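You operate a simulated robot arm through the tools that you are given. There is no shell and no other tool. Be economical: measure what you need, move in short steps, check, and stop when the job is done.

The job below is to be done with a simulated robot arm. You get a single attempt, and the scene is never put back.

## Task
Dry the tube's wet glue under the swing lamp, then patch it as the job tag says.
Fine: lamp off and parked; roll till the film has cleared, roller back. Where these are worked on the way, their far stop is far enough and under half their travel is too little: swing lamp. What is to be rubbed or washed off counts as gone when no trace of it is left.

It is judged by the outcome, as a careful person would: the job done as asked, and still so three seconds after it is handed in. It fails if anything else is knocked over, pushed out of place, dropped, spilled or broken.

## Robot
A 7-joint arm with a two-finger parallel gripper on a trunk, on a base that drives. Base frame: it is fixed to the floor where the robot stands at the start and does not move with it; the origin is under the middle of the robot, x ahead of it, y to its left, z up; the surface under the hand at the start is at about z = 0.859. Lengths are in m, angles in rad, forces in N, time in s.
With the tool pointing down near the work surface it reaches from about 0.3 to 0.78 m from the robot's upright axis, wherever it stands. Its first joint turns from -2.897 to 2.897 rad. Places, roughly: swing lamp [0.9, 0.2, 1.2]; yellow rocker switch [0.3, 0.4, 0.9]. Payload 3.91 kg.
The TCP is the grasp point between the finger pads, 0.03 m short of the fingertips. In the tool frame z runs along the fingers and y along their closing line. Largest opening 0.11 m; finger width 0.02, thickness 0.01; the body of the gripper, 0.048 by 0.112 m, starts 0.055 m behind the TCP.
Orientation is that of the tool frame in the base frame, as a unit quaternion [w, x, y, z]. With the fingers straight down and closing along the base's y, the tool's x points along the base's -x, its y along +y and its z along -z.

## Interface
- The arm moves only by the tool jog_arm. Its argument "commands" is a list of rows, each a list of 7 numbers: the gripper command, from -1 (shut) to 1 (fully open), values between in proportion, then the shift along the tool's x, y, z in m, then the turn, a rotation vector about the tool's x, y, z in rad. In form: [[claw, tx, ty, tz, rx, ry, rz], ...]. A call has 1 to 8 rows; each row is the pose to reach, as a shift and turn from the pose commanded when the call began, along the tool's axes at that moment. Rows are played at 5 a second. More than 0.05 m and 0.15 rad between two rows, or a gripper value outside its range, and nothing of the call is played. Where a pose cannot be reached the arm comes as near as it can. A force on the tool above 90 N (or 10 N above the force at the start of the call, whichever is more), or a blocked arm, ends the call early, and 0.2 s more pass. Each finger travels about 0.108 m/s and halts on what it meets, pressing with about 28 N; the grip force reading is that of the motor and also rises with nothing between the fingers. The clock runs only during rows and for 0.2 s after the last one: add rows that repeat a pose to give the fingers time. The reply holds the time, the measured pose of the TCP, the force on the tool along the base axes, the opening and the grip force, in the units named above and with some noise, with the torque about the TCP (base axes, N m) and any sound that the robot's microphone picked up.
- Cameras (640 x 400 px; columns grow to the right, rows downward): "scene" is now at [0.0262, 0.1761, 1.5227]; the picture's right is [0.22, -0.98, 0.00], its down [-0.52, -0.12, -0.85] and it looks along [0.83, 0.18, -0.53] (base axes); focal length 272 px, centre (320, 200). "wrist" rides on the gripper at [0.072, 0.017, -0.103] in the tool frame; the picture's right is [-0.23, 0.97, 0.00], its down [-0.76, -0.18, -0.62] and it looks along [-0.61, -0.14, 0.78] (tool axes); focal length 222 px, centre (320, 200).
- get_image(camera): a new picture of that camera. The clock stands still meanwhile.
- base_move(legs): drives the robot by 1 to 6 legs, each [ahead, left, turn to the left] in m, m and rad, along the robot's own axes; the way and the turn of a leg run together, so that a leg with both is an arc; at most 1.5 m and 3.142 rad a leg. The arm and the cameras ride along, it lands a little off, and it stops where it bumps. It gives what a move gives.
- aim_head(pan, tilt): turns the head with the scene camera to pan (to the left, within 2.705 rad either way) and tilt (down, from -0.506 to 1.204), counted from straight ahead of the robot. It gives what a move gives.
- locate(camera, pixels): for up to 12 pixels [column, row] of the newest picture of that camera ("zoom" is the newest enlarged one), the place [x, y, z] in the base frame of the surface seen there, good to about 0.002 m. The clock stands still meanwhile.
- zoom(camera, box): a new picture of the part [left, top, right, bottom] of that camera's present view, enlarged. The clock stands still meanwhile.
- sign_off(): hands the job in; it is judged then, once.

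Go step by step. Measure first, check grasps and placings, and put right what went wrong. The budget is 80 turns and 60 pictures, counting those below and the enlarged ones. Unless the task says otherwise, let go and move clear before handing in, and close with one line.

The tools are called after "Call:" by a JSON object that holds its "fn" and its "kwargs". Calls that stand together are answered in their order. jog_arm: Moves the arm, as the interface text tells. Its arguments: {"type":"object","properties":{"commands":{"type":"array"}},"required":["commands"]} The other tools are called the same way: base_move (legs) drives the base; aim_head (pan, tilt) turns the head that bears the scene camera; get_image (camera) takes a picture; locate (camera, pixels) gives the place of the surface under pixels of a picture; zoom (camera, box) takes an enlarged picture of a part of a camera's view; sign_off () hands the job in.

At the start:

```text
time: 0.0
tcp_pos: [0.2876, 0.2068, 1.3662]
tool_rot: [-0.001, -0.001, 1.0, 0.001]
contact_force: [0.2, -0.2, 1.0]
wrist_torque: [0.04, -0.02, 0.02]
gripper_width: 0.1102
finger_force: 0.0
robot x, y, heading: [-0.0048, 0.0007, -0.0]
head pan, tilt: [0.218, 0.564]
```

scene: 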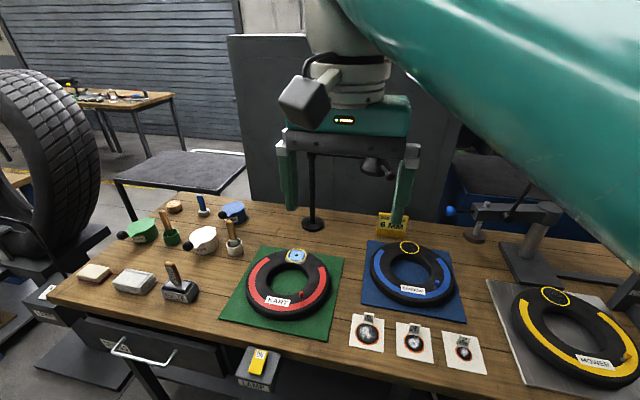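
wrist: 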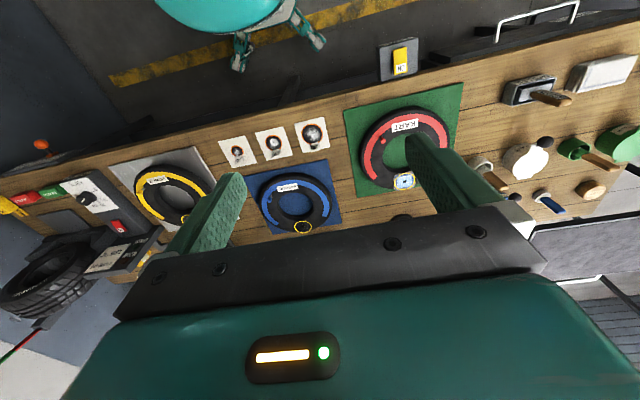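

The scene shows three tubes (KART, a blue one, MOWER), patches, a lamp and a switch. I'll zoom in to read the labels and the tag.

Call:
{"fn": "zoom", "kwargs": {"camera": "scene", "box": [220, 230, 360, 318]}}

Call:
{"fn": "zoom", "kwargs": {"camera": "scene", "box": [340, 190, 500, 290]}}

Call:
{"fn": "zoom", "kwargs": {"camera": "scene", "box": [480, 270, 640, 390]}}

Call:
{"fn": "zoom", "kwargs": {"camera": "scene", "box": [335, 300, 495, 390]}}

Call:
{"fn": "zoom", "kwargs": {"camera": "scene", "box": [60, 190, 260, 315]}}

```text
4.55 times, centred on (290, 274) of scene
```

zoom: 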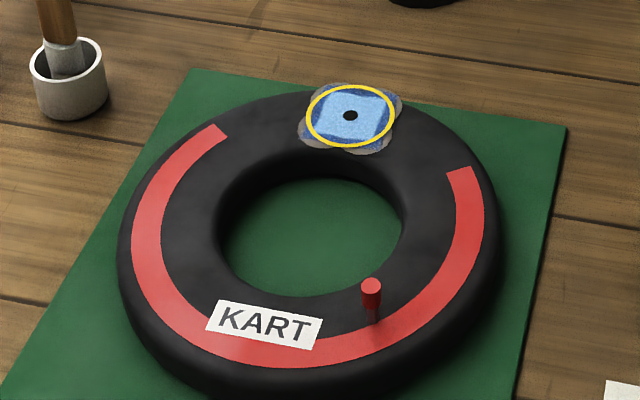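

```text
4.00 times, centred on (420, 240) of scene
```

zoom: 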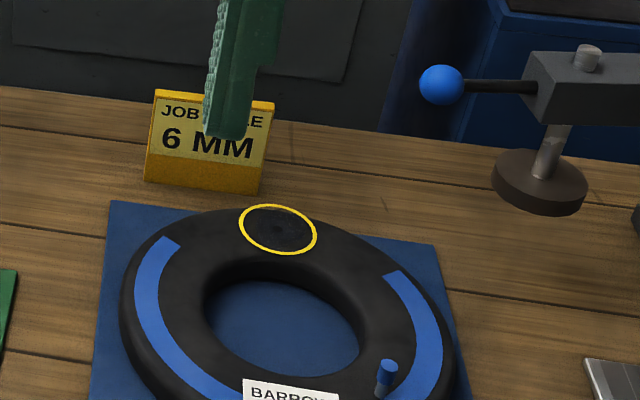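

```text
3.33 times, centred on (560, 330) of scene
```

zoom: 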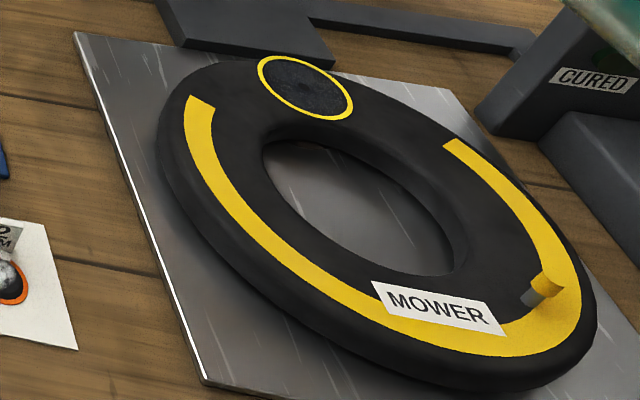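

```text
4.00 times, centred on (415, 345) of scene
```

zoom: 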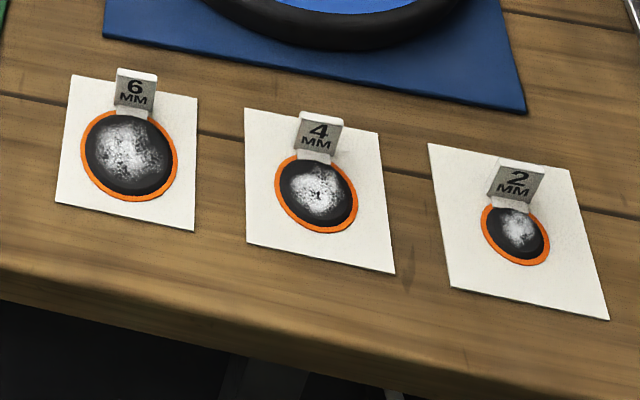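

```text
3.20 times, centred on (160, 252) of scene
```

zoom: 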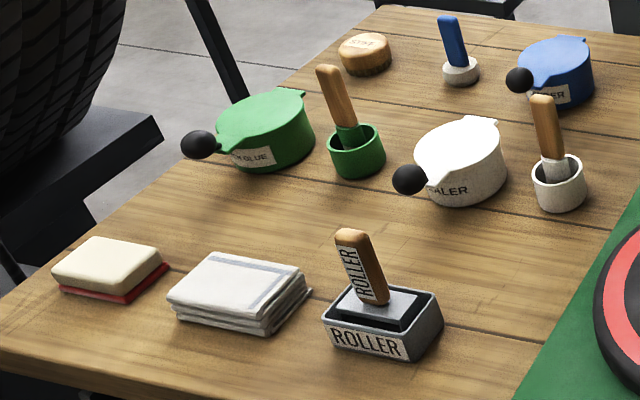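

KART carries the wet blue glue with a hole, and the job tag reads HOLE 6 MM. Next I'll look at the lamp and its switch.

Call:
{"fn": "aim_head", "kwargs": {"pan": 0.5, "tilt": 0.3}}

Call:
{"fn": "get_image", "kwargs": {"camera": "scene"}}

Call:
{"fn": "aim_head", "kwargs": {"pan": 0.5, "tilt": 0.8}}

Call:
{"fn": "get_image", "kwargs": {"camera": "scene"}}

```text
time: 0.8
tcp_pos: [0.287, 0.2067, 1.366]
tool_rot: [0.0, 0.0, 1.0, 0.0]
contact_force: [1.0, -0.3, -0.1]
wrist_torque: [0.01, 0.01, -0.01]
gripper_width: 0.1101
finger_force: 0.1
robot x, y, heading: [-0.0019, 0.0011, -0.003]
head pan, tilt: [0.499, 0.3]
```

```text
52 pictures are left
```

scene: 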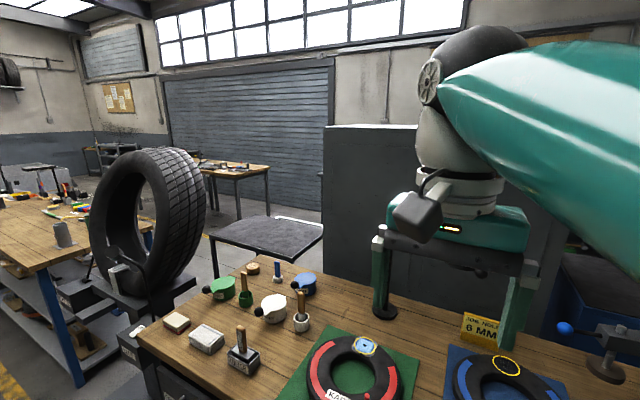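

```text
time: 1.7
tcp_pos: [0.2871, 0.2061, 1.3658]
tool_rot: [0.0, 0.0, 1.0, 0.0]
contact_force: [0.5, -0.3, 0.1]
wrist_torque: [-0.02, 0.01, 0.01]
gripper_width: 0.1101
finger_force: 0.2
robot x, y, heading: [-0.0005, -0.0007, 0.001]
head pan, tilt: [0.499, 0.799]
```

```text
51 pictures are left
```

scene: 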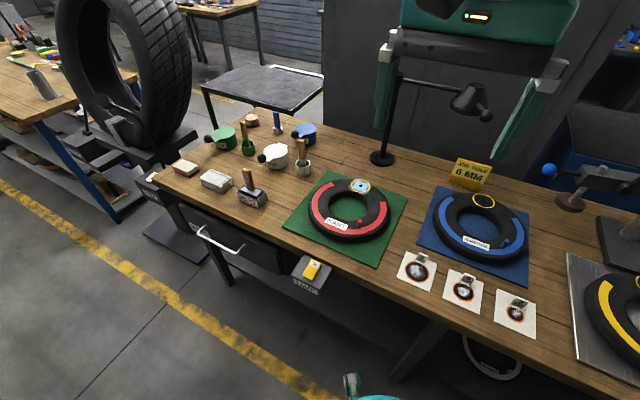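

The arm hides the lamp (post at pixel 382,155; head at 470,98). I'll move the arm to the right to see it.

Call:
{"fn": "jog_arm", "kwargs": {"commands": [[0, 0, -0.05, 0, 0, 0, 0], [0, 0, -0.1, 0, 0, 0, 0], [0, 0, -0.15, 0, 0, 0, 0], [0, 0, -0.2, 0, 0, 0, 0], [0, 0, -0.25, 0, 0, 0, 0], [0, 0, -0.3, 0, 0, 0, 0], [0, 0, -0.35, 0, 0, 0, 0], [0, 0, -0.4, 0, 0, 0, 0]]}}

Call:
{"fn": "aim_head", "kwargs": {"pan": 0.3, "tilt": 0.5}}

Call:
{"fn": "get_image", "kwargs": {"camera": "scene"}}

```text
time: 3.5
tcp_pos: [0.2856, -0.1943, 1.3675]
tool_rot: [0.001, -0.001, 1.0, 0.0]
contact_force: [-0.4, -0.6, 0.5]
wrist_torque: [-0.04, -0.04, -0.02]
gripper_width: 0.0552
finger_force: 0.1
robot x, y, heading: [0.0011, -0.0009, -0.003]
head pan, tilt: [0.499, 0.799]
```

```text
time: 4.3
tcp_pos: [0.2876, -0.1938, 1.3664]
tool_rot: [0.0, 0.0, 1.0, 0.001]
contact_force: [0.0, -0.1, -0.5]
wrist_torque: [0.02, 0.04, -0.01]
gripper_width: 0.0551
finger_force: 0.1
robot x, y, heading: [-0.0025, 0.0031, -0.002]
head pan, tilt: [0.3, 0.499]
```

```text
50 pictures are left
```

scene: 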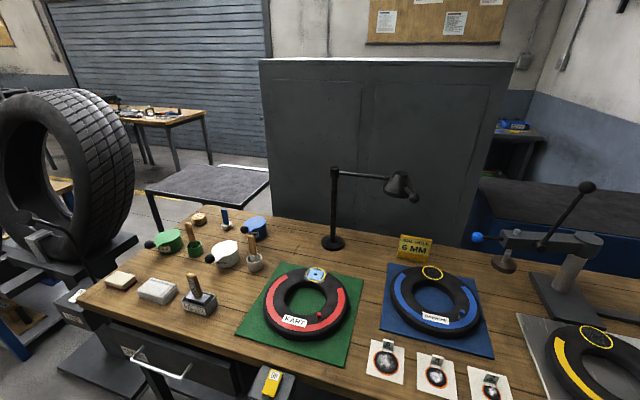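

Call:
{"fn": "zoom", "kwargs": {"camera": "scene", "box": [310, 150, 440, 260]}}

Call:
{"fn": "locate", "kwargs": {"camera": "scene", "pixels": [[334, 172], [333, 240], [355, 175], [382, 179], [396, 184], [414, 199], [315, 275], [318, 300], [388, 342], [388, 358], [272, 378], [433, 273]]}}

Call:
{"fn": "zoom", "kwargs": {"camera": "scene", "box": [290, 260, 350, 300]}}

Call:
{"fn": "zoom", "kwargs": {"camera": "scene", "box": [240, 360, 310, 400]}}

Call:
{"fn": "zoom", "kwargs": {"camera": "scene", "box": [460, 170, 640, 290]}}

```text
3.64 times, centred on (375, 205) of scene
```

zoom: 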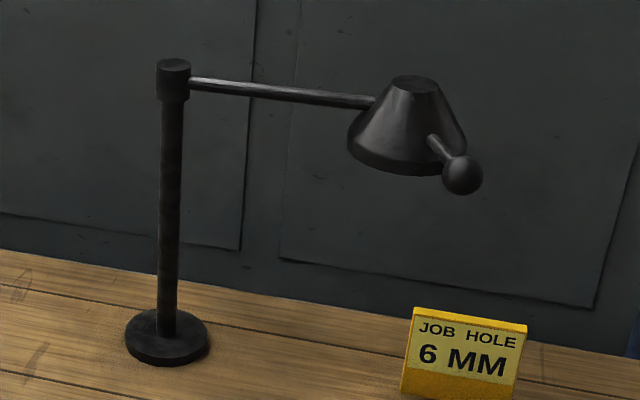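

```text
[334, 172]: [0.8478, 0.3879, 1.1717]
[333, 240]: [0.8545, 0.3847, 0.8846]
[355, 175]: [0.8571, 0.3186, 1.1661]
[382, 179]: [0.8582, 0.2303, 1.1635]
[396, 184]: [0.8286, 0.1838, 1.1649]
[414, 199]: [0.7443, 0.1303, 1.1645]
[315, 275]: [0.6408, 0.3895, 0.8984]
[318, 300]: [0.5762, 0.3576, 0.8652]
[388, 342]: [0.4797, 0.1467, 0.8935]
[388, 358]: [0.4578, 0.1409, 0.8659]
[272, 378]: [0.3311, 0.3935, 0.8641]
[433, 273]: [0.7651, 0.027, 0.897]
```

```text
10.00 times, centred on (320, 280) of scene
```

zoom: 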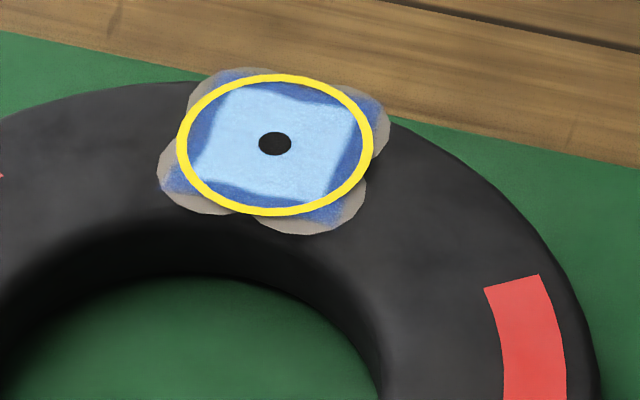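

```text
9.14 times, centred on (275, 380) of scene
```

zoom: 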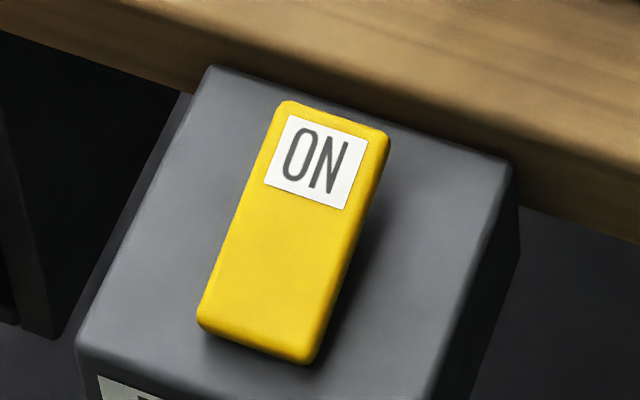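

```text
3.33 times, centred on (550, 230) of scene
```

zoom: 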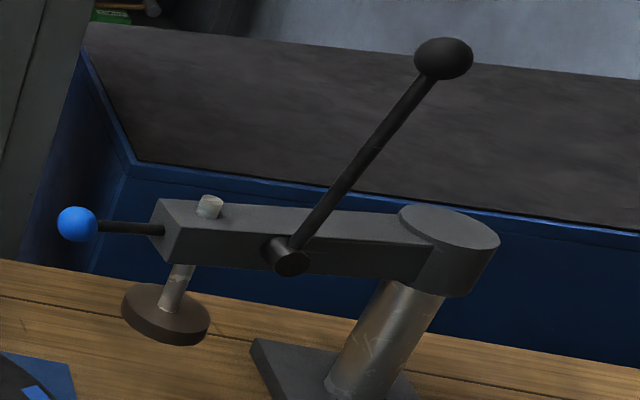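

Lamp parks toward -y from its post (0.86,0.386) and must swing over the KART glue at about (0.65,0.39). Its knob is at about (0.759,0.129,1.157), so I'll bring the gripper over it.

Call:
{"fn": "jog_arm", "kwargs": {"commands": [[0.45, -0.04, 0.028, 0, 0, 0, 0], [0.45, -0.08, 0.056, 0, 0, 0, 0], [0.45, -0.12, 0.084, 0, 0, 0, 0], [0.45, -0.16, 0.112, 0, 0, 0, -0.1], [0.45, -0.2, 0.14, 0, 0, 0, -0.2], [0.45, -0.24, 0.168, 0, 0, 0, -0.3], [0.45, -0.28, 0.196, 0, 0, 0, -0.4], [0.45, -0.32, 0.224, 0, 0, 0, -0.46]]}}

Call:
{"fn": "locate", "kwargs": {"camera": "scene", "pixels": [[400, 173], [393, 195], [412, 193], [410, 200], [418, 199], [415, 203], [408, 188], [398, 190]]}}

```text
time: 6.1
tcp_pos: [0.5433, 0.0163, 1.3583]
tool_rot: [0.003, -0.212, 0.977, -0.002]
contact_force: [-1.1, 1.5, 0.0]
wrist_torque: [-0.09, -0.13, -0.01]
gripper_width: 0.08
finger_force: 0.0
out of reach, approached as far as the arm can: row 7, 8
robot x, y, heading: [0.0012, 0.0023, 0.0]
head pan, tilt: [0.3, 0.499]
```

```text
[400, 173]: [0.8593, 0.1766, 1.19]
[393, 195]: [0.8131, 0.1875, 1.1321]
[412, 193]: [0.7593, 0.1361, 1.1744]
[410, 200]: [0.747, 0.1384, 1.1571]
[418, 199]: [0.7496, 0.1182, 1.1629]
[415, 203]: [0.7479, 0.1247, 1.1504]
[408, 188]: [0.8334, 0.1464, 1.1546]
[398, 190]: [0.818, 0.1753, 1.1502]
```

The arm can't reach that far tool-down at this height. I'll look down at the base/bench clearance to see if the robot can drive closer.

Call:
{"fn": "aim_head", "kwargs": {"pan": 0.3, "tilt": 1.2}}

Call:
{"fn": "get_image", "kwargs": {"camera": "scene"}}

Call:
{"fn": "get_image", "kwargs": {"camera": "wrist"}}

```text
time: 7.2
tcp_pos: [0.5477, 0.0144, 1.3537]
tool_rot: [0.001, -0.211, 0.977, -0.001]
contact_force: [0.5, -0.4, -0.4]
wrist_torque: [0.02, 0.0, 0.0]
gripper_width: 0.0799
finger_force: 0.0
robot x, y, heading: [-0.0016, 0.0031, 0.001]
head pan, tilt: [0.3, 1.201]
```

```text
45 pictures are left
```

scene: 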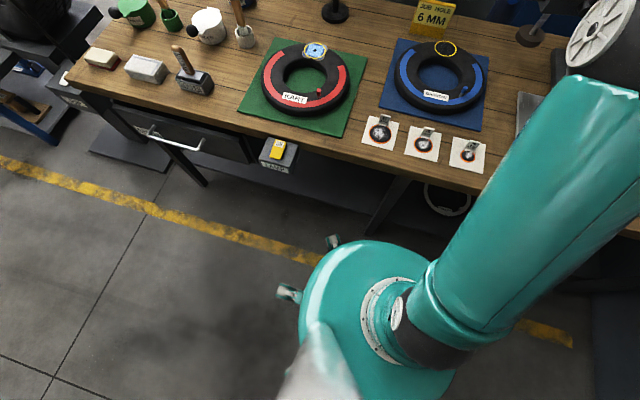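

```text
44 pictures are left
```

wrist: 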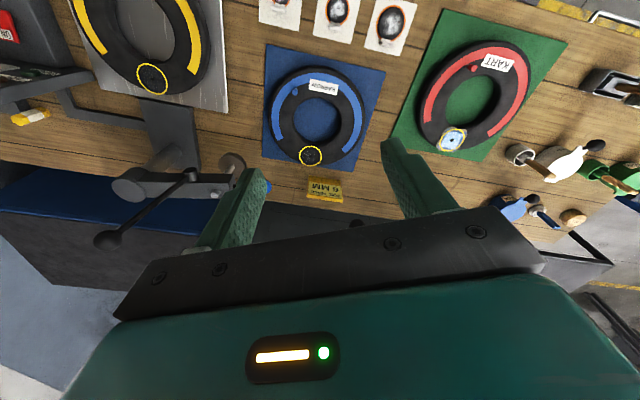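

Call:
{"fn": "locate", "kwargs": {"camera": "scene", "pixels": [[330, 240], [365, 245], [300, 270], [287, 292], [255, 162], [285, 172], [380, 185], [265, 200], [340, 162], [390, 280]]}}

```text
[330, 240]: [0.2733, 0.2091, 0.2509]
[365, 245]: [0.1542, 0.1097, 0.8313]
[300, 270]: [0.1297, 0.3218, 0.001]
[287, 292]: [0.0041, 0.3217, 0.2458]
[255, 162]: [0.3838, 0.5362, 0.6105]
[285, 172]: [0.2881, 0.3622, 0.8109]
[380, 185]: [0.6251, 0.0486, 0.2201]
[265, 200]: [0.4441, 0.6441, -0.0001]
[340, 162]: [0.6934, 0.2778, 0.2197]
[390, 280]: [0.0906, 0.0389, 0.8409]
```

Call:
{"fn": "locate", "kwargs": {"camera": "scene", "pixels": [[398, 190], [388, 205], [372, 230], [320, 195], [400, 225], [340, 236], [335, 248], [290, 285], [205, 180], [430, 195], [345, 215], [420, 210]]}}

Call:
{"fn": "zoom", "kwargs": {"camera": "scene", "box": [260, 140, 480, 300]}}

```text
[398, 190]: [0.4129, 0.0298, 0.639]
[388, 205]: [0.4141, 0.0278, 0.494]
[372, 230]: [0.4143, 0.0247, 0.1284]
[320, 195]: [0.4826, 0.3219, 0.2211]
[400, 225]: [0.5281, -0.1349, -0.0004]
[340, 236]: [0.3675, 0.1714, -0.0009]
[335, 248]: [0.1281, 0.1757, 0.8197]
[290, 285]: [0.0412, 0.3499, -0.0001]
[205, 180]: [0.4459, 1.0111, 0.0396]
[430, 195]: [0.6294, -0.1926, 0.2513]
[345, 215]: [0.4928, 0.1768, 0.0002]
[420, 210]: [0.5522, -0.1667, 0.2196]
```

```text
2.50 times, centred on (370, 220) of scene
```

zoom: 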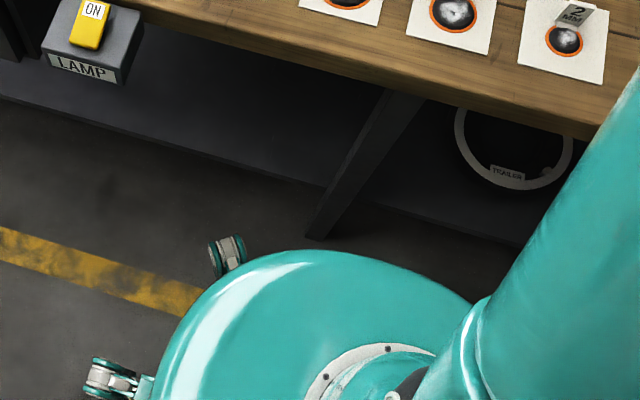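

A leg stands at (0.413,0.03), so I won't go forward. Shifting left 0.3 m and using a tilted tool brings both ends of the lamp's arc within reach.

Call:
{"fn": "base_move", "kwargs": {"legs": [[0, 0.3, 0]]}}

```text
time: 11.6
tcp_pos: [0.5472, 0.3132, 1.3546]
tool_rot: [0.002, -0.211, 0.978, 0.0]
contact_force: [0.0, -0.6, 0.7]
wrist_torque: [0.0, -0.02, 0.0]
gripper_width: 0.0798
finger_force: 0.0
robot x, y, heading: [-0.0016, 0.2978, 0.003]
head pan, tilt: [0.3, 1.201]
```

Now I'll tilt the tool and bring it nearer to the knob in a first stage.

Call:
{"fn": "jog_arm", "kwargs": {"commands": [[0.45, 0.02, -0.03, 0.01, 0, -0.1, 0], [0.45, 0.04, -0.06, 0.02, 0, -0.2, 0], [0.45, 0.04, -0.09, 0.035, 0, -0.3, 0], [0.45, 0.04, -0.12, 0.05, 0, -0.4, 0], [0.45, 0.04, -0.15, 0.065, 0, -0.5, 0], [0.45, 0.04, -0.18, 0.08, 0, -0.6, 0], [0.45, 0.04, -0.216, 0.095, 0, -0.7, 0], [0.45, 0.04, -0.216, 0.095, 0, -0.7, 0]]}}

```text
time: 13.4
tcp_pos: [0.6027, 0.0998, 1.2597]
tool_rot: [0.337, -0.199, 0.918, 0.073]
contact_force: [0.0, -0.6, -0.7]
wrist_torque: [0.01, -0.03, -0.01]
gripper_width: 0.0799
finger_force: 0.0
robot x, y, heading: [0.0023, 0.3003, 0.006]
head pan, tilt: [0.3, 1.201]
```

Call:
{"fn": "jog_arm", "kwargs": {"commands": [[0.45, -0.025, -0.018, 0.035, 0, 0, 0], [0.45, -0.052, -0.038, 0.07, 0, 0, 0], [0.45, -0.052, -0.038, 0.105, 0, 0, 0], [0.45, -0.052, -0.038, 0.13, 0, 0, 0], [0.45, -0.052, -0.038, 0.15, 0, 0, 0], [0.45, -0.052, -0.038, 0.168, 0, 0, 0]]}}

Call:
{"fn": "aim_head", "kwargs": {"pan": -0.05, "tilt": 0.4}}

Call:
{"fn": "get_image", "kwargs": {"camera": "scene"}}

Call:
{"fn": "get_image", "kwargs": {"camera": "wrist"}}

```text
time: 14.8
tcp_pos: [0.7538, 0.1265, 1.1647]
tool_rot: [0.337, -0.198, 0.918, 0.071]
contact_force: [0.3, -0.5, -0.2]
wrist_torque: [-0.02, -0.01, -0.05]
gripper_width: 0.0798
finger_force: 0.0
robot x, y, heading: [0.0009, 0.2987, 0.003]
head pan, tilt: [0.3, 1.201]
```

```text
time: 15.9
tcp_pos: [0.7505, 0.1269, 1.1642]
tool_rot: [0.337, -0.198, 0.918, 0.072]
contact_force: [0.7, -0.6, 0.1]
wrist_torque: [0.0, -0.03, 0.01]
gripper_width: 0.0801
finger_force: 0.1
robot x, y, heading: [-0.0024, 0.3044, -0.006]
head pan, tilt: [-0.051, 0.4]
```

```text
42 pictures are left
```

scene: 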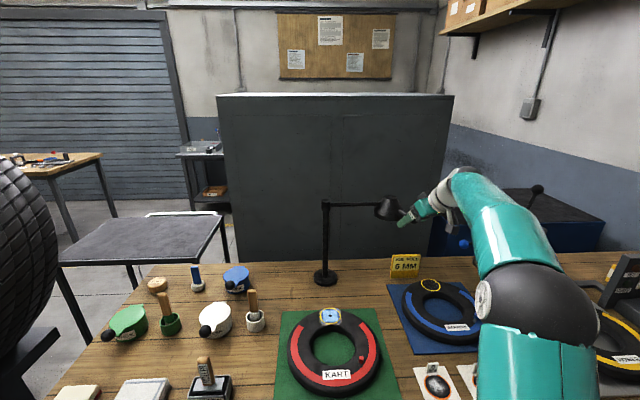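

```text
41 pictures are left
```

wrist: 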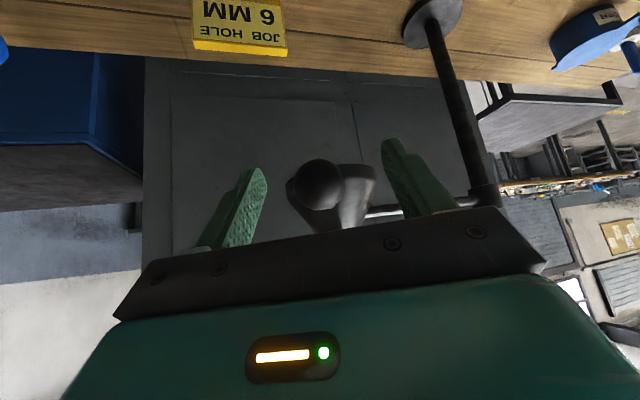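

The knob sits between the fingers (wrist pixel 318,185). Closing on it.

Call:
{"fn": "jog_arm", "kwargs": {"commands": [[0, 0, 0, 0, 0, 0, 0], [-0.5, 0, 0, 0, 0, 0, 0], [-1, 0, 0, 0, 0, 0, 0], [-1, 0, 0, 0, 0, 0, 0]]}}

```text
time: 16.9
tcp_pos: [0.7518, 0.1258, 1.1647]
tool_rot: [0.336, -0.199, 0.918, 0.072]
contact_force: [-1.7, -2.2, -0.4]
wrist_torque: [0.01, -0.03, 0.02]
gripper_width: 0.0313
finger_force: 45.3
robot x, y, heading: [-0.004, 0.301, -0.002]
head pan, tilt: [-0.051, 0.4]
```

Knob gripped (0.031 m). Swinging along the arc about the post, first four steps to verify.

Call:
{"fn": "jog_arm", "kwargs": {"commands": [[-1, 0.0189, 0.0308, -0.0159, 0.0902, 0, 0.1071], [-1, 0.0343, 0.0648, -0.0289, 0.1803, 0, 0.2142], [-1, 0.0459, 0.1013, -0.0386, 0.2705, 0, 0.3213], [-1, 0.0535, 0.1395, -0.0451, 0.3606, 0, 0.4284]]}}

```text
time: 17.9
tcp_pos: [0.6297, 0.2237, 1.1655]
tool_rot: [0.344, 0.062, 0.937, -0.023]
contact_force: [-12.6, -7.9, 8.4]
wrist_torque: [-0.06, 0.74, 0.37]
gripper_width: 0.0315
finger_force: 45.2
robot x, y, heading: [-0.0017, 0.3, 0.002]
head pan, tilt: [-0.051, 0.4]
```

Arc works with low force; since the tool co-rotates, the same rows continue the arc.

Call:
{"fn": "jog_arm", "kwargs": {"commands": [[-1, 0.0189, 0.0308, -0.0159, 0.0902, 0, 0.1071], [-1, 0.0343, 0.0648, -0.0289, 0.1803, 0, 0.2142], [-1, 0.0459, 0.1013, -0.0386, 0.2705, 0, 0.3213], [-1, 0.0535, 0.1395, -0.0451, 0.3606, 0, 0.4284], [-1, 0.057, 0.1788, -0.048, 0.4508, 0, 0.5355], [-1, 0.0562, 0.2181, -0.0474, 0.541, 0, 0.6426], [-1, 0.0512, 0.2573, -0.0431, 0.6311, 0, 0.7497]]}}

Call:
{"fn": "get_image", "kwargs": {"camera": "scene"}}

```text
time: 19.5
tcp_pos: [0.5964, 0.4907, 1.165]
tool_rot: [0.29, 0.497, 0.797, -0.181]
contact_force: [-39.8, 13.4, -5.0]
wrist_torque: [-0.51, -0.22, -0.14]
gripper_width: 0.0315
finger_force: 44.5
robot x, y, heading: [0.0013, 0.299, 0.0]
head pan, tilt: [-0.051, 0.4]
```

```text
40 pictures are left
```

scene: 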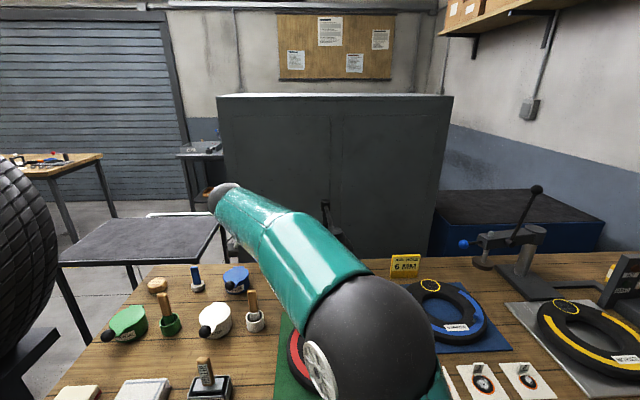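

Lamp seems swung about 88°. Releasing and backing off to check its position above the glue.

Call:
{"fn": "jog_arm", "kwargs": {"commands": [[0, 0, 0, 0, 0, 0, 0], [0.45, 0, 0, 0, 0, 0, 0], [0.45, 0, 0, 0, 0, 0, 0], [0.45, 0, 0, -0.04, 0, 0, 0], [0.45, 0, 0, -0.08, 0, 0, 0], [0.45, 0, 0, -0.12, 0, 0, 0], [0.45, 0, 0, -0.16, 0, 0, 0]]}}

Call:
{"fn": "get_image", "kwargs": {"camera": "wrist"}}

```text
time: 21.1
tcp_pos: [0.5527, 0.5821, 1.2869]
tool_rot: [0.291, 0.497, 0.797, -0.18]
contact_force: [0.4, 0.1, -0.1]
wrist_torque: [0.02, 0.0, 0.0]
gripper_width: 0.0796
finger_force: 0.0
robot x, y, heading: [-0.002, 0.3002, 0.0]
head pan, tilt: [-0.051, 0.4]
```

```text
39 pictures are left
```

wrist: 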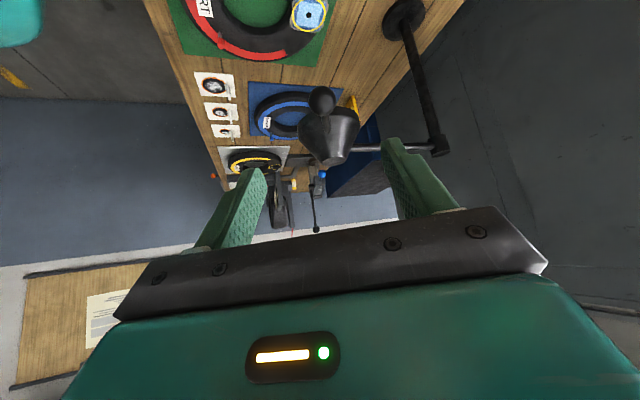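

Call:
{"fn": "locate", "kwargs": {"camera": "wrist", "pixels": [[322, 100], [340, 118], [370, 149], [437, 145], [309, 15], [320, 140]]}}

```text
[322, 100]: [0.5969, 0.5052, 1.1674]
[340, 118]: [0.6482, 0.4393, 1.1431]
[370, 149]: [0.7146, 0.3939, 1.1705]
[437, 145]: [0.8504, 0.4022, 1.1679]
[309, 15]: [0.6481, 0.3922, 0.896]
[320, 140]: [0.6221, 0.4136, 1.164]
```

Lamp head stands over the glue (arm runs along y≈0.39, glue at 0.648,0.392). Now retreat and straighten the tool to go to the switch.

Call:
{"fn": "jog_arm", "kwargs": {"commands": [[0, 0.007, -0.036, -0.019, 0, 0.14, 0], [0, 0.014, -0.072, -0.038, 0, 0.28, 0], [0, 0.021, -0.108, -0.057, 0, 0.42, 0], [0, 0.028, -0.144, -0.076, 0, 0.56, 0], [0, 0.035, -0.18, -0.095, 0, 0.7, 0]]}}

Call:
{"fn": "aim_head", "kwargs": {"pan": 0.2, "tilt": 1.0}}

Call:
{"fn": "get_image", "kwargs": {"camera": "scene"}}

```text
time: 22.3
tcp_pos: [0.3527, 0.5818, 1.3362]
tool_rot: [0.001, 0.529, 0.849, 0.0]
contact_force: [-0.8, 0.4, 0.9]
wrist_torque: [-0.01, -0.04, -0.01]
gripper_width: 0.0548
finger_force: 0.0
robot x, y, heading: [0.0012, 0.301, 0.001]
head pan, tilt: [-0.051, 0.4]
```

```text
time: 23.3
tcp_pos: [0.3523, 0.5818, 1.3358]
tool_rot: [0.002, 0.53, 0.848, 0.002]
contact_force: [0.5, -0.5, 0.1]
wrist_torque: [-0.02, 0.02, -0.01]
gripper_width: 0.0549
finger_force: 0.0
robot x, y, heading: [-0.0016, 0.3012, 0.002]
head pan, tilt: [0.201, 1.0]
```

```text
38 pictures are left
```

scene: 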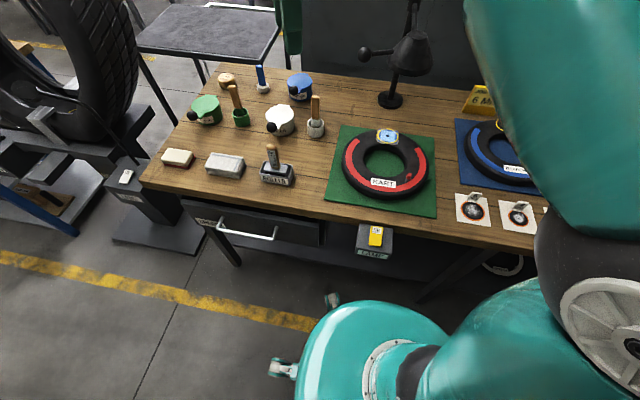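

Call:
{"fn": "zoom", "kwargs": {"camera": "scene", "box": [345, 215, 409, 265]}}

Call:
{"fn": "locate", "kwargs": {"camera": "scene", "pixels": [[377, 229], [376, 236], [375, 242], [366, 240], [388, 242], [372, 252], [364, 222], [375, 215], [272, 150], [275, 168], [473, 197], [474, 210]]}}

```text
8.00 times, centred on (377, 240) of scene
```

zoom: 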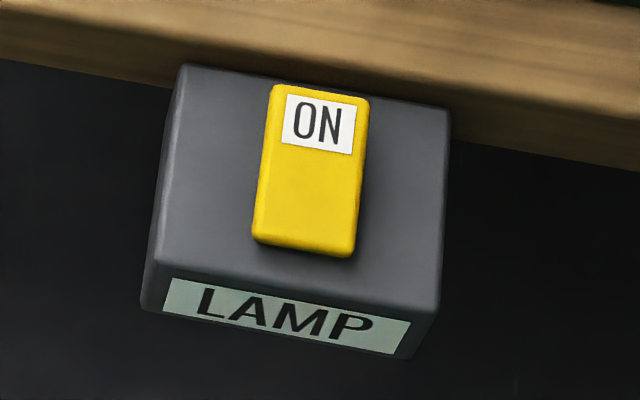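

```text
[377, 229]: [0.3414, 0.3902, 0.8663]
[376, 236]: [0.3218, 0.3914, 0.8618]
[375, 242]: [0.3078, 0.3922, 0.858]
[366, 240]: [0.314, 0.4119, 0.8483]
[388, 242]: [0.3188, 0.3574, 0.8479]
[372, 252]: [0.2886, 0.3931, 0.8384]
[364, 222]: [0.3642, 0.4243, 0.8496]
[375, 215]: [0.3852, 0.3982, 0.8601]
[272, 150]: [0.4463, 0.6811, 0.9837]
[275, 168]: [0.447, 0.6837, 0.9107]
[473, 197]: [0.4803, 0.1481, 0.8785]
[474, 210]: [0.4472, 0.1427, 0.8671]
```

The ON end (0.341,0.390,0.866) is raised, so the lamp is off. I'll move above it with fingers shut.

Call:
{"fn": "jog_arm", "kwargs": {"commands": [[-1, -0.0211, -0.0116, 0.0358, 0, 0, -0.14], [-1, -0.0422, -0.0231, 0.0715, 0, 0, -0.28], [-1, -0.0632, -0.0347, 0.1073, 0, 0, -0.419], [-1, -0.0843, -0.0462, 0.143, 0, 0, -0.5585], [-1, -0.1054, -0.0578, 0.1788, 0, 0, -0.698], [-1, -0.1265, -0.0693, 0.2145, 0, 0, -0.838], [-1, -0.1475, -0.0809, 0.2503, 0, 0, -0.977], [-1, -0.1686, -0.0924, 0.286, 0, 0, -1.117]]}}

```text
time: 25.1
tcp_pos: [0.3431, 0.3889, 1.0509]
tool_rot: [0.002, -0.001, 1.0, -0.001]
contact_force: [1.2, 0.0, 0.4]
wrist_torque: [-0.01, 0.0, -0.01]
gripper_width: 0.0001
finger_force: 28.1
robot x, y, heading: [0.0019, 0.2996, 0.001]
head pan, tilt: [0.201, 1.0]
```

Call:
{"fn": "jog_arm", "kwargs": {"commands": [[-1, 0, 0, 0.05, 0, 0, 0], [-1, 0, 0, 0.1, 0, 0, 0], [-1, 0, 0, 0.14, 0, 0, 0], [-1, 0, 0, 0.155, 0, 0, 0], [-1, 0, 0, 0.161, 0, 0, 0], [-1, 0, 0, 0.166, 0, 0, 0], [-1, 0, 0, 0.169, 0, 0, 0], [-1, 0, 0, 0.13, 0, 0, 0]]}}

Call:
{"fn": "zoom", "kwargs": {"camera": "scene", "box": [320, 100, 480, 270]}}

```text
time: 26.6
tcp_pos: [0.3501, 0.3906, 0.8893]
tool_rot: [0.008, 0.0, 1.0, 0.001]
contact_force: [6.3, 1.7, 9.1]
wrist_torque: [-0.02, -0.11, 0.04]
gripper_width: 0.0
finger_force: 27.9
robot x, y, heading: [-0.0035, 0.3016, 0.003]
head pan, tilt: [0.201, 1.0]
stopped in row 7: the force on the tool passed its limit at 128 N (the readings are from after the stop); the commanded pose is now the measured one
```

```text
2.35 times, centred on (400, 185) of scene
```

zoom: 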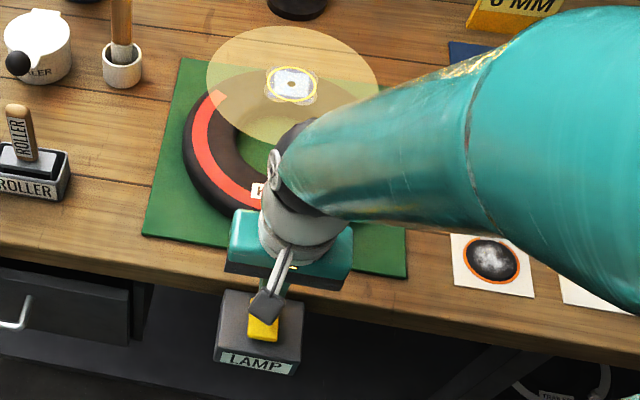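

The lamp is on (light cone over the glue at zoom 290,85). I'll lift clear and let time run.

Call:
{"fn": "jog_arm", "kwargs": {"commands": [[-1, 0.01, 0, -0.04, 0, 0, 0], [-1, 0.01, 0, -0.08, 0, 0, 0], [-1, 0.01, 0, -0.12, 0, 0, 0], [-1, 0.01, 0, -0.12, 0, 0, 0], [-1, 0.01, 0, -0.12, 0, 0, 0], [-1, 0.01, 0, -0.12, 0, 0, 0], [-1, 0.01, 0, -0.12, 0, 0, 0], [-1, 0.01, 0, -0.12, 0, 0, 0]]}}

Call:
{"fn": "zoom", "kwargs": {"camera": "scene", "box": [350, 110, 430, 170]}}

```text
time: 28.4
tcp_pos: [0.3359, 0.3897, 1.0105]
tool_rot: [0.005, -0.001, 1.0, 0.002]
contact_force: [-0.4, 0.8, -0.5]
wrist_torque: [0.0, -0.02, 0.0]
gripper_width: 0.0001
finger_force: 28.4
robot x, y, heading: [0.0011, 0.3023, -0.003]
head pan, tilt: [0.201, 1.0]
```

```text
6.67 times, centred on (390, 140) of scene
```

zoom: 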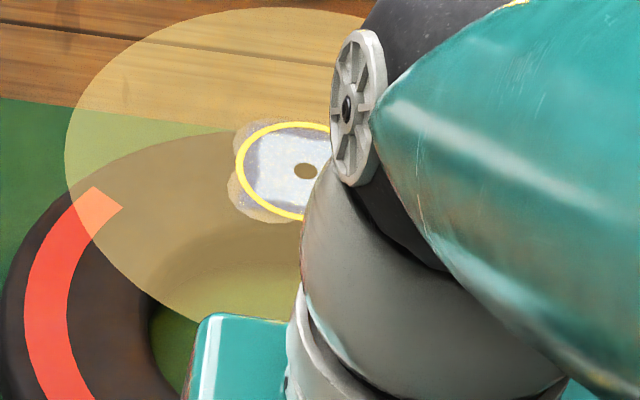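

Call:
{"fn": "jog_arm", "kwargs": {"commands": [[-1, 0, 0, 0, 0, 0, 0], [-1, 0, 0, 0, 0, 0, 0], [-1, 0, 0, 0, 0, 0, 0], [-1, 0, 0, 0, 0, 0, 0], [-1, 0, 0, 0, 0, 0, 0], [-1, 0, 0, 0, 0, 0, 0], [-1, 0, 0, 0, 0, 0, 0], [-1, 0, 0, 0, 0, 0, 0]]}}

Call:
{"fn": "jog_arm", "kwargs": {"commands": [[-1, 0, 0, 0, 0, 0, 0], [-1, 0, 0, 0, 0, 0, 0], [-1, 0, 0, 0, 0, 0, 0], [-1, 0, 0, 0, 0, 0, 0], [-1, 0, 0, 0, 0, 0, 0], [-1, 0, 0, 0, 0, 0, 0], [-1, 0, 0, 0, 0, 0, 0], [-1, 0, 0, 0, 0, 0, 0]]}}

Call:
{"fn": "jog_arm", "kwargs": {"commands": [[-1, 0, 0, 0, 0, 0, 0], [-1, 0, 0, 0, 0, 0, 0], [-1, 0, 0, 0, 0, 0, 0], [-1, 0, 0, 0, 0, 0, 0], [-1, 0, 0, 0, 0, 0, 0], [-1, 0, 0, 0, 0, 0, 0], [-1, 0, 0, 0, 0, 0, 0], [-1, 0, 0, 0, 0, 0, 0]]}}

Call:
{"fn": "zoom", "kwargs": {"camera": "scene", "box": [350, 110, 430, 170]}}

```text
time: 30.2
tcp_pos: [0.336, 0.3892, 1.0101]
tool_rot: [0.006, -0.001, 1.0, 0.0]
contact_force: [-0.3, 0.1, 0.5]
wrist_torque: [0.05, 0.0, 0.0]
gripper_width: 0.0
finger_force: 27.9
robot x, y, heading: [-0.0005, 0.2989, -0.003]
head pan, tilt: [0.201, 1.0]
```

```text
time: 32.0
tcp_pos: [0.3366, 0.3888, 1.0096]
tool_rot: [0.005, -0.001, 1.0, 0.001]
contact_force: [0.3, 0.2, -0.2]
wrist_torque: [0.02, 0.04, 0.03]
gripper_width: 0.0
finger_force: 27.7
robot x, y, heading: [0.0017, 0.3026, 0.0]
head pan, tilt: [0.201, 1.0]
```

```text
time: 33.8
tcp_pos: [0.336, 0.3883, 1.0095]
tool_rot: [0.006, 0.0, 1.0, 0.0]
contact_force: [-0.1, -0.7, -0.5]
wrist_torque: [0.01, 0.04, 0.0]
gripper_width: 0.0001
finger_force: 28.2
robot x, y, heading: [-0.0006, 0.3029, 0.002]
head pan, tilt: [0.201, 1.0]
```

```text
6.67 times, centred on (390, 140) of scene
```

zoom: 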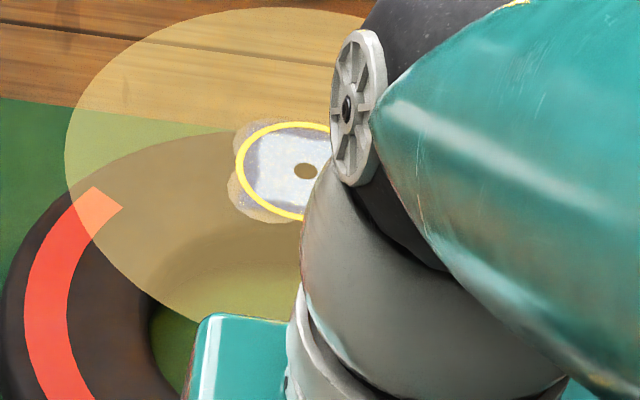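

No clear change yet; I'll give it more time.

Call:
{"fn": "jog_arm", "kwargs": {"commands": [[-1, 0, 0, 0, 0, 0, 0], [-1, 0, 0, 0, 0, 0, 0], [-1, 0, 0, 0, 0, 0, 0], [-1, 0, 0, 0, 0, 0, 0], [-1, 0, 0, 0, 0, 0, 0], [-1, 0, 0, 0, 0, 0, 0], [-1, 0, 0, 0, 0, 0, 0], [-1, 0, 0, 0, 0, 0, 0]]}}

Call:
{"fn": "jog_arm", "kwargs": {"commands": [[-1, 0, 0, 0, 0, 0, 0], [-1, 0, 0, 0, 0, 0, 0], [-1, 0, 0, 0, 0, 0, 0], [-1, 0, 0, 0, 0, 0, 0], [-1, 0, 0, 0, 0, 0, 0], [-1, 0, 0, 0, 0, 0, 0], [-1, 0, 0, 0, 0, 0, 0], [-1, 0, 0, 0, 0, 0, 0]]}}

Call:
{"fn": "jog_arm", "kwargs": {"commands": [[-1, 0, 0, 0, 0, 0, 0], [-1, 0, 0, 0, 0, 0, 0], [-1, 0, 0, 0, 0, 0, 0], [-1, 0, 0, 0, 0, 0, 0], [-1, 0, 0, 0, 0, 0, 0], [-1, 0, 0, 0, 0, 0, 0], [-1, 0, 0, 0, 0, 0, 0], [-1, 0, 0, 0, 0, 0, 0]]}}

Call:
{"fn": "jog_arm", "kwargs": {"commands": [[-1, 0, 0, 0, 0, 0, 0], [-1, 0, 0, 0, 0, 0, 0], [-1, 0, 0, 0, 0, 0, 0], [-1, 0, 0, 0, 0, 0, 0], [-1, 0, 0, 0, 0, 0, 0], [-1, 0, 0, 0, 0, 0, 0], [-1, 0, 0, 0, 0, 0, 0], [-1, 0, 0, 0, 0, 0, 0]]}}

Call:
{"fn": "zoom", "kwargs": {"camera": "scene", "box": [350, 110, 430, 170]}}

Call:
{"fn": "zoom", "kwargs": {"camera": "wrist", "box": [240, 60, 400, 200]}}

```text
time: 35.6
tcp_pos: [0.3374, 0.3876, 1.0093]
tool_rot: [0.005, -0.001, 1.0, 0.0]
contact_force: [-0.2, 0.6, 0.1]
wrist_torque: [-0.02, 0.0, -0.03]
gripper_width: 0.0004
finger_force: 27.8
robot x, y, heading: [0.0015, 0.3004, -0.002]
head pan, tilt: [0.201, 1.0]
```

```text
time: 37.4
tcp_pos: [0.3362, 0.389, 1.0104]
tool_rot: [0.005, 0.0, 1.0, 0.001]
contact_force: [0.2, -0.1, 0.4]
wrist_torque: [-0.07, -0.04, 0.01]
gripper_width: 0.0001
finger_force: 28.2
robot x, y, heading: [-0.0021, 0.3025, 0.001]
head pan, tilt: [0.201, 1.0]
```

```text
time: 39.2
tcp_pos: [0.3357, 0.3895, 1.0099]
tool_rot: [0.005, 0.0, 1.0, 0.001]
contact_force: [0.1, -0.3, 1.1]
wrist_torque: [0.0, -0.01, -0.01]
gripper_width: 0.0001
finger_force: 28.2
robot x, y, heading: [-0.0026, 0.3037, -0.001]
head pan, tilt: [0.201, 1.0]
```

```text
time: 41.0
tcp_pos: [0.3361, 0.3891, 1.0097]
tool_rot: [0.005, -0.001, 1.0, 0.001]
contact_force: [0.1, 0.3, 0.1]
wrist_torque: [-0.01, 0.04, 0.01]
gripper_width: 0.0
finger_force: 28.6
robot x, y, heading: [0.0029, 0.3009, -0.001]
head pan, tilt: [0.201, 1.0]
```

```text
6.67 times, centred on (390, 140) of scene
```

zoom: 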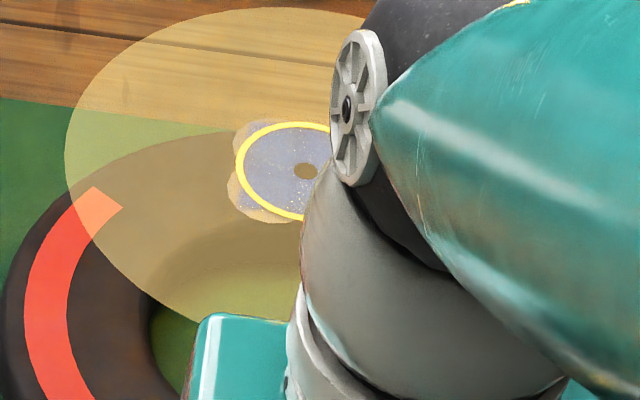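

```text
2.86 times, centred on (320, 130) of wrist
```

zoom: 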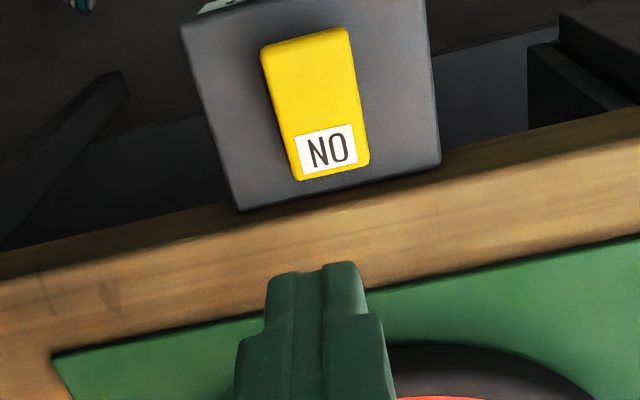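

The glue has lost its light wet patch and is now even and matt. Switching the lamp off by pressing the near end (0.303,0.392).

Call:
{"fn": "jog_arm", "kwargs": {"commands": [[-1, 0.033, 0.003, 0.02, 0, 0, 0], [-1, 0.033, 0.003, 0.07, 0, 0, 0], [-1, 0.033, 0.003, 0.108, 0, 0, 0], [-1, 0.033, 0.003, 0.115, 0, 0, 0], [-1, 0.033, 0.003, 0.12, 0, 0, 0], [-1, 0.033, 0.003, 0.124, 0, 0, 0], [-1, 0.033, 0.003, 0.08, 0, 0, 0], [-1, 0.033, 0.003, 0.03, 0, 0, 0]]}}

Call:
{"fn": "zoom", "kwargs": {"camera": "scene", "box": [340, 90, 440, 170]}}

```text
time: 42.8
tcp_pos: [0.3016, 0.3927, 0.9777]
tool_rot: [0.005, -0.002, 1.0, 0.001]
contact_force: [-0.2, 0.6, 0.5]
wrist_torque: [-0.01, -0.06, 0.01]
gripper_width: 0.0001
finger_force: 28.1
robot x, y, heading: [-0.0017, 0.3038, 0.004]
head pan, tilt: [0.201, 1.0]
```

```text
5.00 times, centred on (390, 130) of scene
```

zoom: 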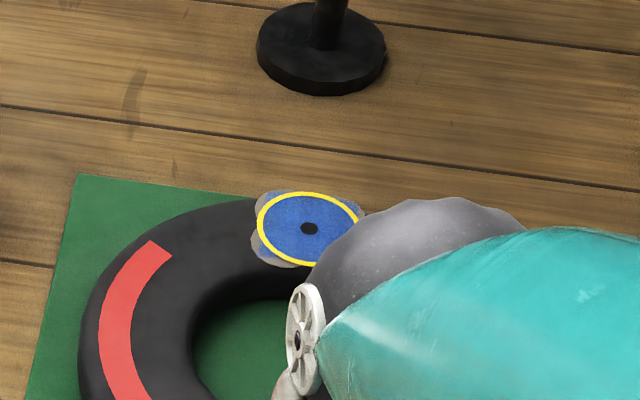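

The lamp is off and the glue is now even, dull dark blue (zoom 305,228), so it is dry. I'll go back to the knob to park the lamp.

Call:
{"fn": "jog_arm", "kwargs": {"commands": [[0, -0.0063, 0.0236, -0.0425, 0, 0, 0.1396], [0.45, -0.0127, 0.0472, -0.085, 0, 0, 0.279], [0.45, -0.019, 0.0709, -0.1275, 0, 0, 0.419], [0.45, -0.0254, 0.0945, -0.17, 0, 0, 0.5585], [0.45, -0.0317, 0.1181, -0.2125, 0, 0, 0.698], [0.45, -0.038, 0.1418, -0.255, 0, 0, 0.838], [0.45, -0.0444, 0.1654, -0.2975, 0, 0, 0.977], [0.45, -0.051, 0.189, -0.34, 0, 0, 1.117]]}}

Call:
{"fn": "jog_arm", "kwargs": {"commands": [[0.45, -0.0175, 0.036, 0.006, 0, -0.14, 0], [0.45, -0.035, 0.072, 0.012, 0, -0.28, 0], [0.45, -0.0524, 0.108, 0.0185, 0, -0.42, 0], [0.45, -0.07, 0.144, 0.025, 0, -0.56, 0], [0.45, -0.0873, 0.18, 0.031, 0, -0.7, 0], [0.45, -0.0873, 0.18, 0.031, 0, -0.7, 0]]}}

Call:
{"fn": "get_image", "kwargs": {"camera": "wrist"}}

```text
time: 44.6
tcp_pos: [0.3519, 0.5809, 1.3195]
tool_rot: [0.004, 0.53, 0.848, 0.003]
contact_force: [-0.4, -0.6, 0.0]
wrist_torque: [0.04, -0.03, 0.02]
gripper_width: 0.08
finger_force: 0.1
robot x, y, heading: [-0.0001, 0.299, 0.0]
head pan, tilt: [0.201, 1.0]
```

```text
time: 46.0
tcp_pos: [0.5518, 0.5833, 1.2905]
tool_rot: [0.295, 0.497, 0.796, -0.179]
contact_force: [1.2, 0.1, 0.0]
wrist_torque: [-0.05, -0.03, -0.04]
gripper_width: 0.0796
finger_force: 0.0
robot x, y, heading: [-0.001, 0.3016, -0.001]
head pan, tilt: [0.201, 1.0]
```

```text
30 pictures are left
```

wrist: 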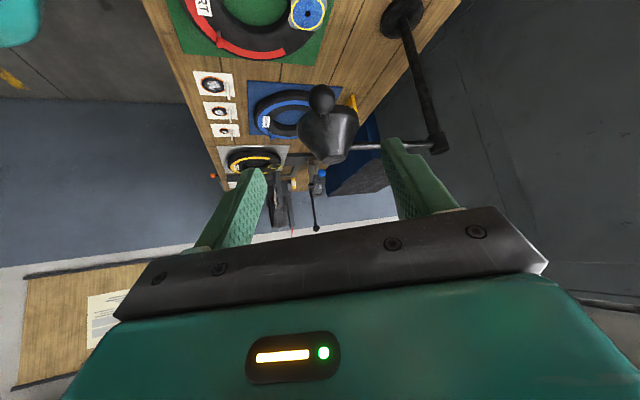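

Call:
{"fn": "jog_arm", "kwargs": {"commands": [[0.45, 0.002, 0, 0.045, 0, 0, 0], [0.45, 0.002, 0, 0.09, 0, 0, 0], [0.45, 0.002, 0, 0.13, 0, 0, 0], [0.45, 0.002, 0, 0.162, 0, 0, 0], [0, 0.002, 0, 0.162, 0, 0, 0], [-0.5, 0.002, 0, 0.162, 0, 0, 0], [-1, 0.002, 0, 0.162, 0, 0, 0], [-1, 0.002, 0, 0.162, 0, 0, 0]]}}

```text
time: 47.8
tcp_pos: [0.6005, 0.488, 1.1649]
tool_rot: [0.295, 0.499, 0.795, -0.179]
contact_force: [16.8, -7.0, -1.5]
wrist_torque: [0.18, -0.22, -0.08]
gripper_width: 0.0321
finger_force: 45.3
robot x, y, heading: [-0.0013, 0.3031, -0.004]
head pan, tilt: [0.201, 1.0]
```

Knob gripped; swinging the lamp back along the reverse arc.

Call:
{"fn": "jog_arm", "kwargs": {"commands": [[-1, -0.022, -0.0271, 0.0185, -0.0902, 0, -0.1071], [-1, -0.0467, -0.05, 0.0393, -0.1803, 0, -0.2142], [-1, -0.0735, -0.0681, 0.0619, -0.2705, 0, -0.3213], [-1, -0.1021, -0.081, 0.086, -0.3606, 0, -0.4284], [-1, -0.1317, -0.0887, 0.1109, -0.4508, 0, -0.5355], [-1, -0.1619, -0.091, 0.1363, -0.541, 0, -0.6426], [-1, -0.1919, -0.0876, 0.1617, -0.6311, 0, -0.7497]]}}

Call:
{"fn": "jog_arm", "kwargs": {"commands": [[-1, -0.022, -0.0271, 0.0185, -0.0902, 0, -0.1071], [-1, -0.0467, -0.05, 0.0393, -0.1803, 0, -0.2142], [-1, -0.0735, -0.0681, 0.0619, -0.2705, 0, -0.3213], [-1, -0.1021, -0.081, 0.086, -0.3606, 0, -0.4284]]}}

```text
time: 49.4
tcp_pos: [0.63, 0.2311, 1.1661]
tool_rot: [0.349, 0.063, 0.935, -0.02]
contact_force: [34.5, 22.6, 9.2]
wrist_torque: [0.24, -0.32, -0.28]
gripper_width: 0.0315
finger_force: 45.0
robot x, y, heading: [-0.0045, 0.3, 0.003]
head pan, tilt: [0.201, 1.0]
```

```text
time: 50.4
tcp_pos: [0.7501, 0.1298, 1.1646]
tool_rot: [0.339, -0.2, 0.916, 0.074]
contact_force: [9.8, 16.4, -1.9]
wrist_torque: [0.32, -0.67, -0.45]
gripper_width: 0.0316
finger_force: 44.7
robot x, y, heading: [-0.0024, 0.3022, -0.002]
head pan, tilt: [0.201, 1.0]
```

Near the original park (0.752,0.126); nudging a touch further to seat it, then releasing and backing off.

Call:
{"fn": "jog_arm", "kwargs": {"commands": [[-1, -0.0047, -0.006, 0.004, -0.019, 0, -0.023], [-1, -0.0047, -0.006, 0.004, -0.019, 0, -0.023], [0, -0.0047, -0.006, 0.004, -0.019, 0, -0.023], [0.45, -0.0047, -0.006, 0.004, -0.019, 0, -0.023], [0.45, -0.0047, -0.006, 0.004, -0.019, 0, -0.023], [0.45, -0.0047, -0.006, -0.04, -0.019, 0, -0.023], [0.45, -0.0047, -0.006, -0.08, -0.019, 0, -0.023], [0.45, -0.0047, -0.006, -0.12, -0.019, 0, -0.023]]}}

Call:
{"fn": "aim_head", "kwargs": {"pan": 0.0, "tilt": 0.8}}

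Call:
{"fn": "get_image", "kwargs": {"camera": "scene"}}

```text
time: 52.2
tcp_pos: [0.6847, 0.0915, 1.2618]
tool_rot: [0.339, -0.211, 0.914, 0.076]
contact_force: [-0.1, -0.5, -0.5]
wrist_torque: [-0.03, 0.02, -0.03]
gripper_width: 0.0796
finger_force: 0.0
robot x, y, heading: [0.0042, 0.299, 0.001]
head pan, tilt: [0.201, 1.0]
```

```text
time: 52.9
tcp_pos: [0.6851, 0.0901, 1.2621]
tool_rot: [0.339, -0.211, 0.913, 0.077]
contact_force: [-0.5, -0.5, -0.8]
wrist_torque: [-0.01, 0.02, 0.03]
gripper_width: 0.0796
finger_force: 0.0
robot x, y, heading: [-0.0013, 0.3019, -0.001]
head pan, tilt: [0.0, 0.799]
```

```text
29 pictures are left
```

scene: 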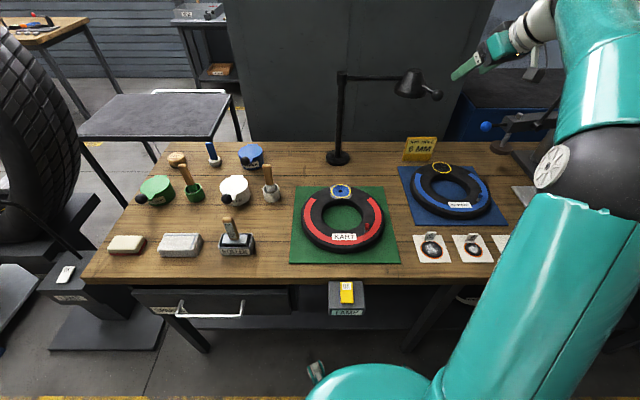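

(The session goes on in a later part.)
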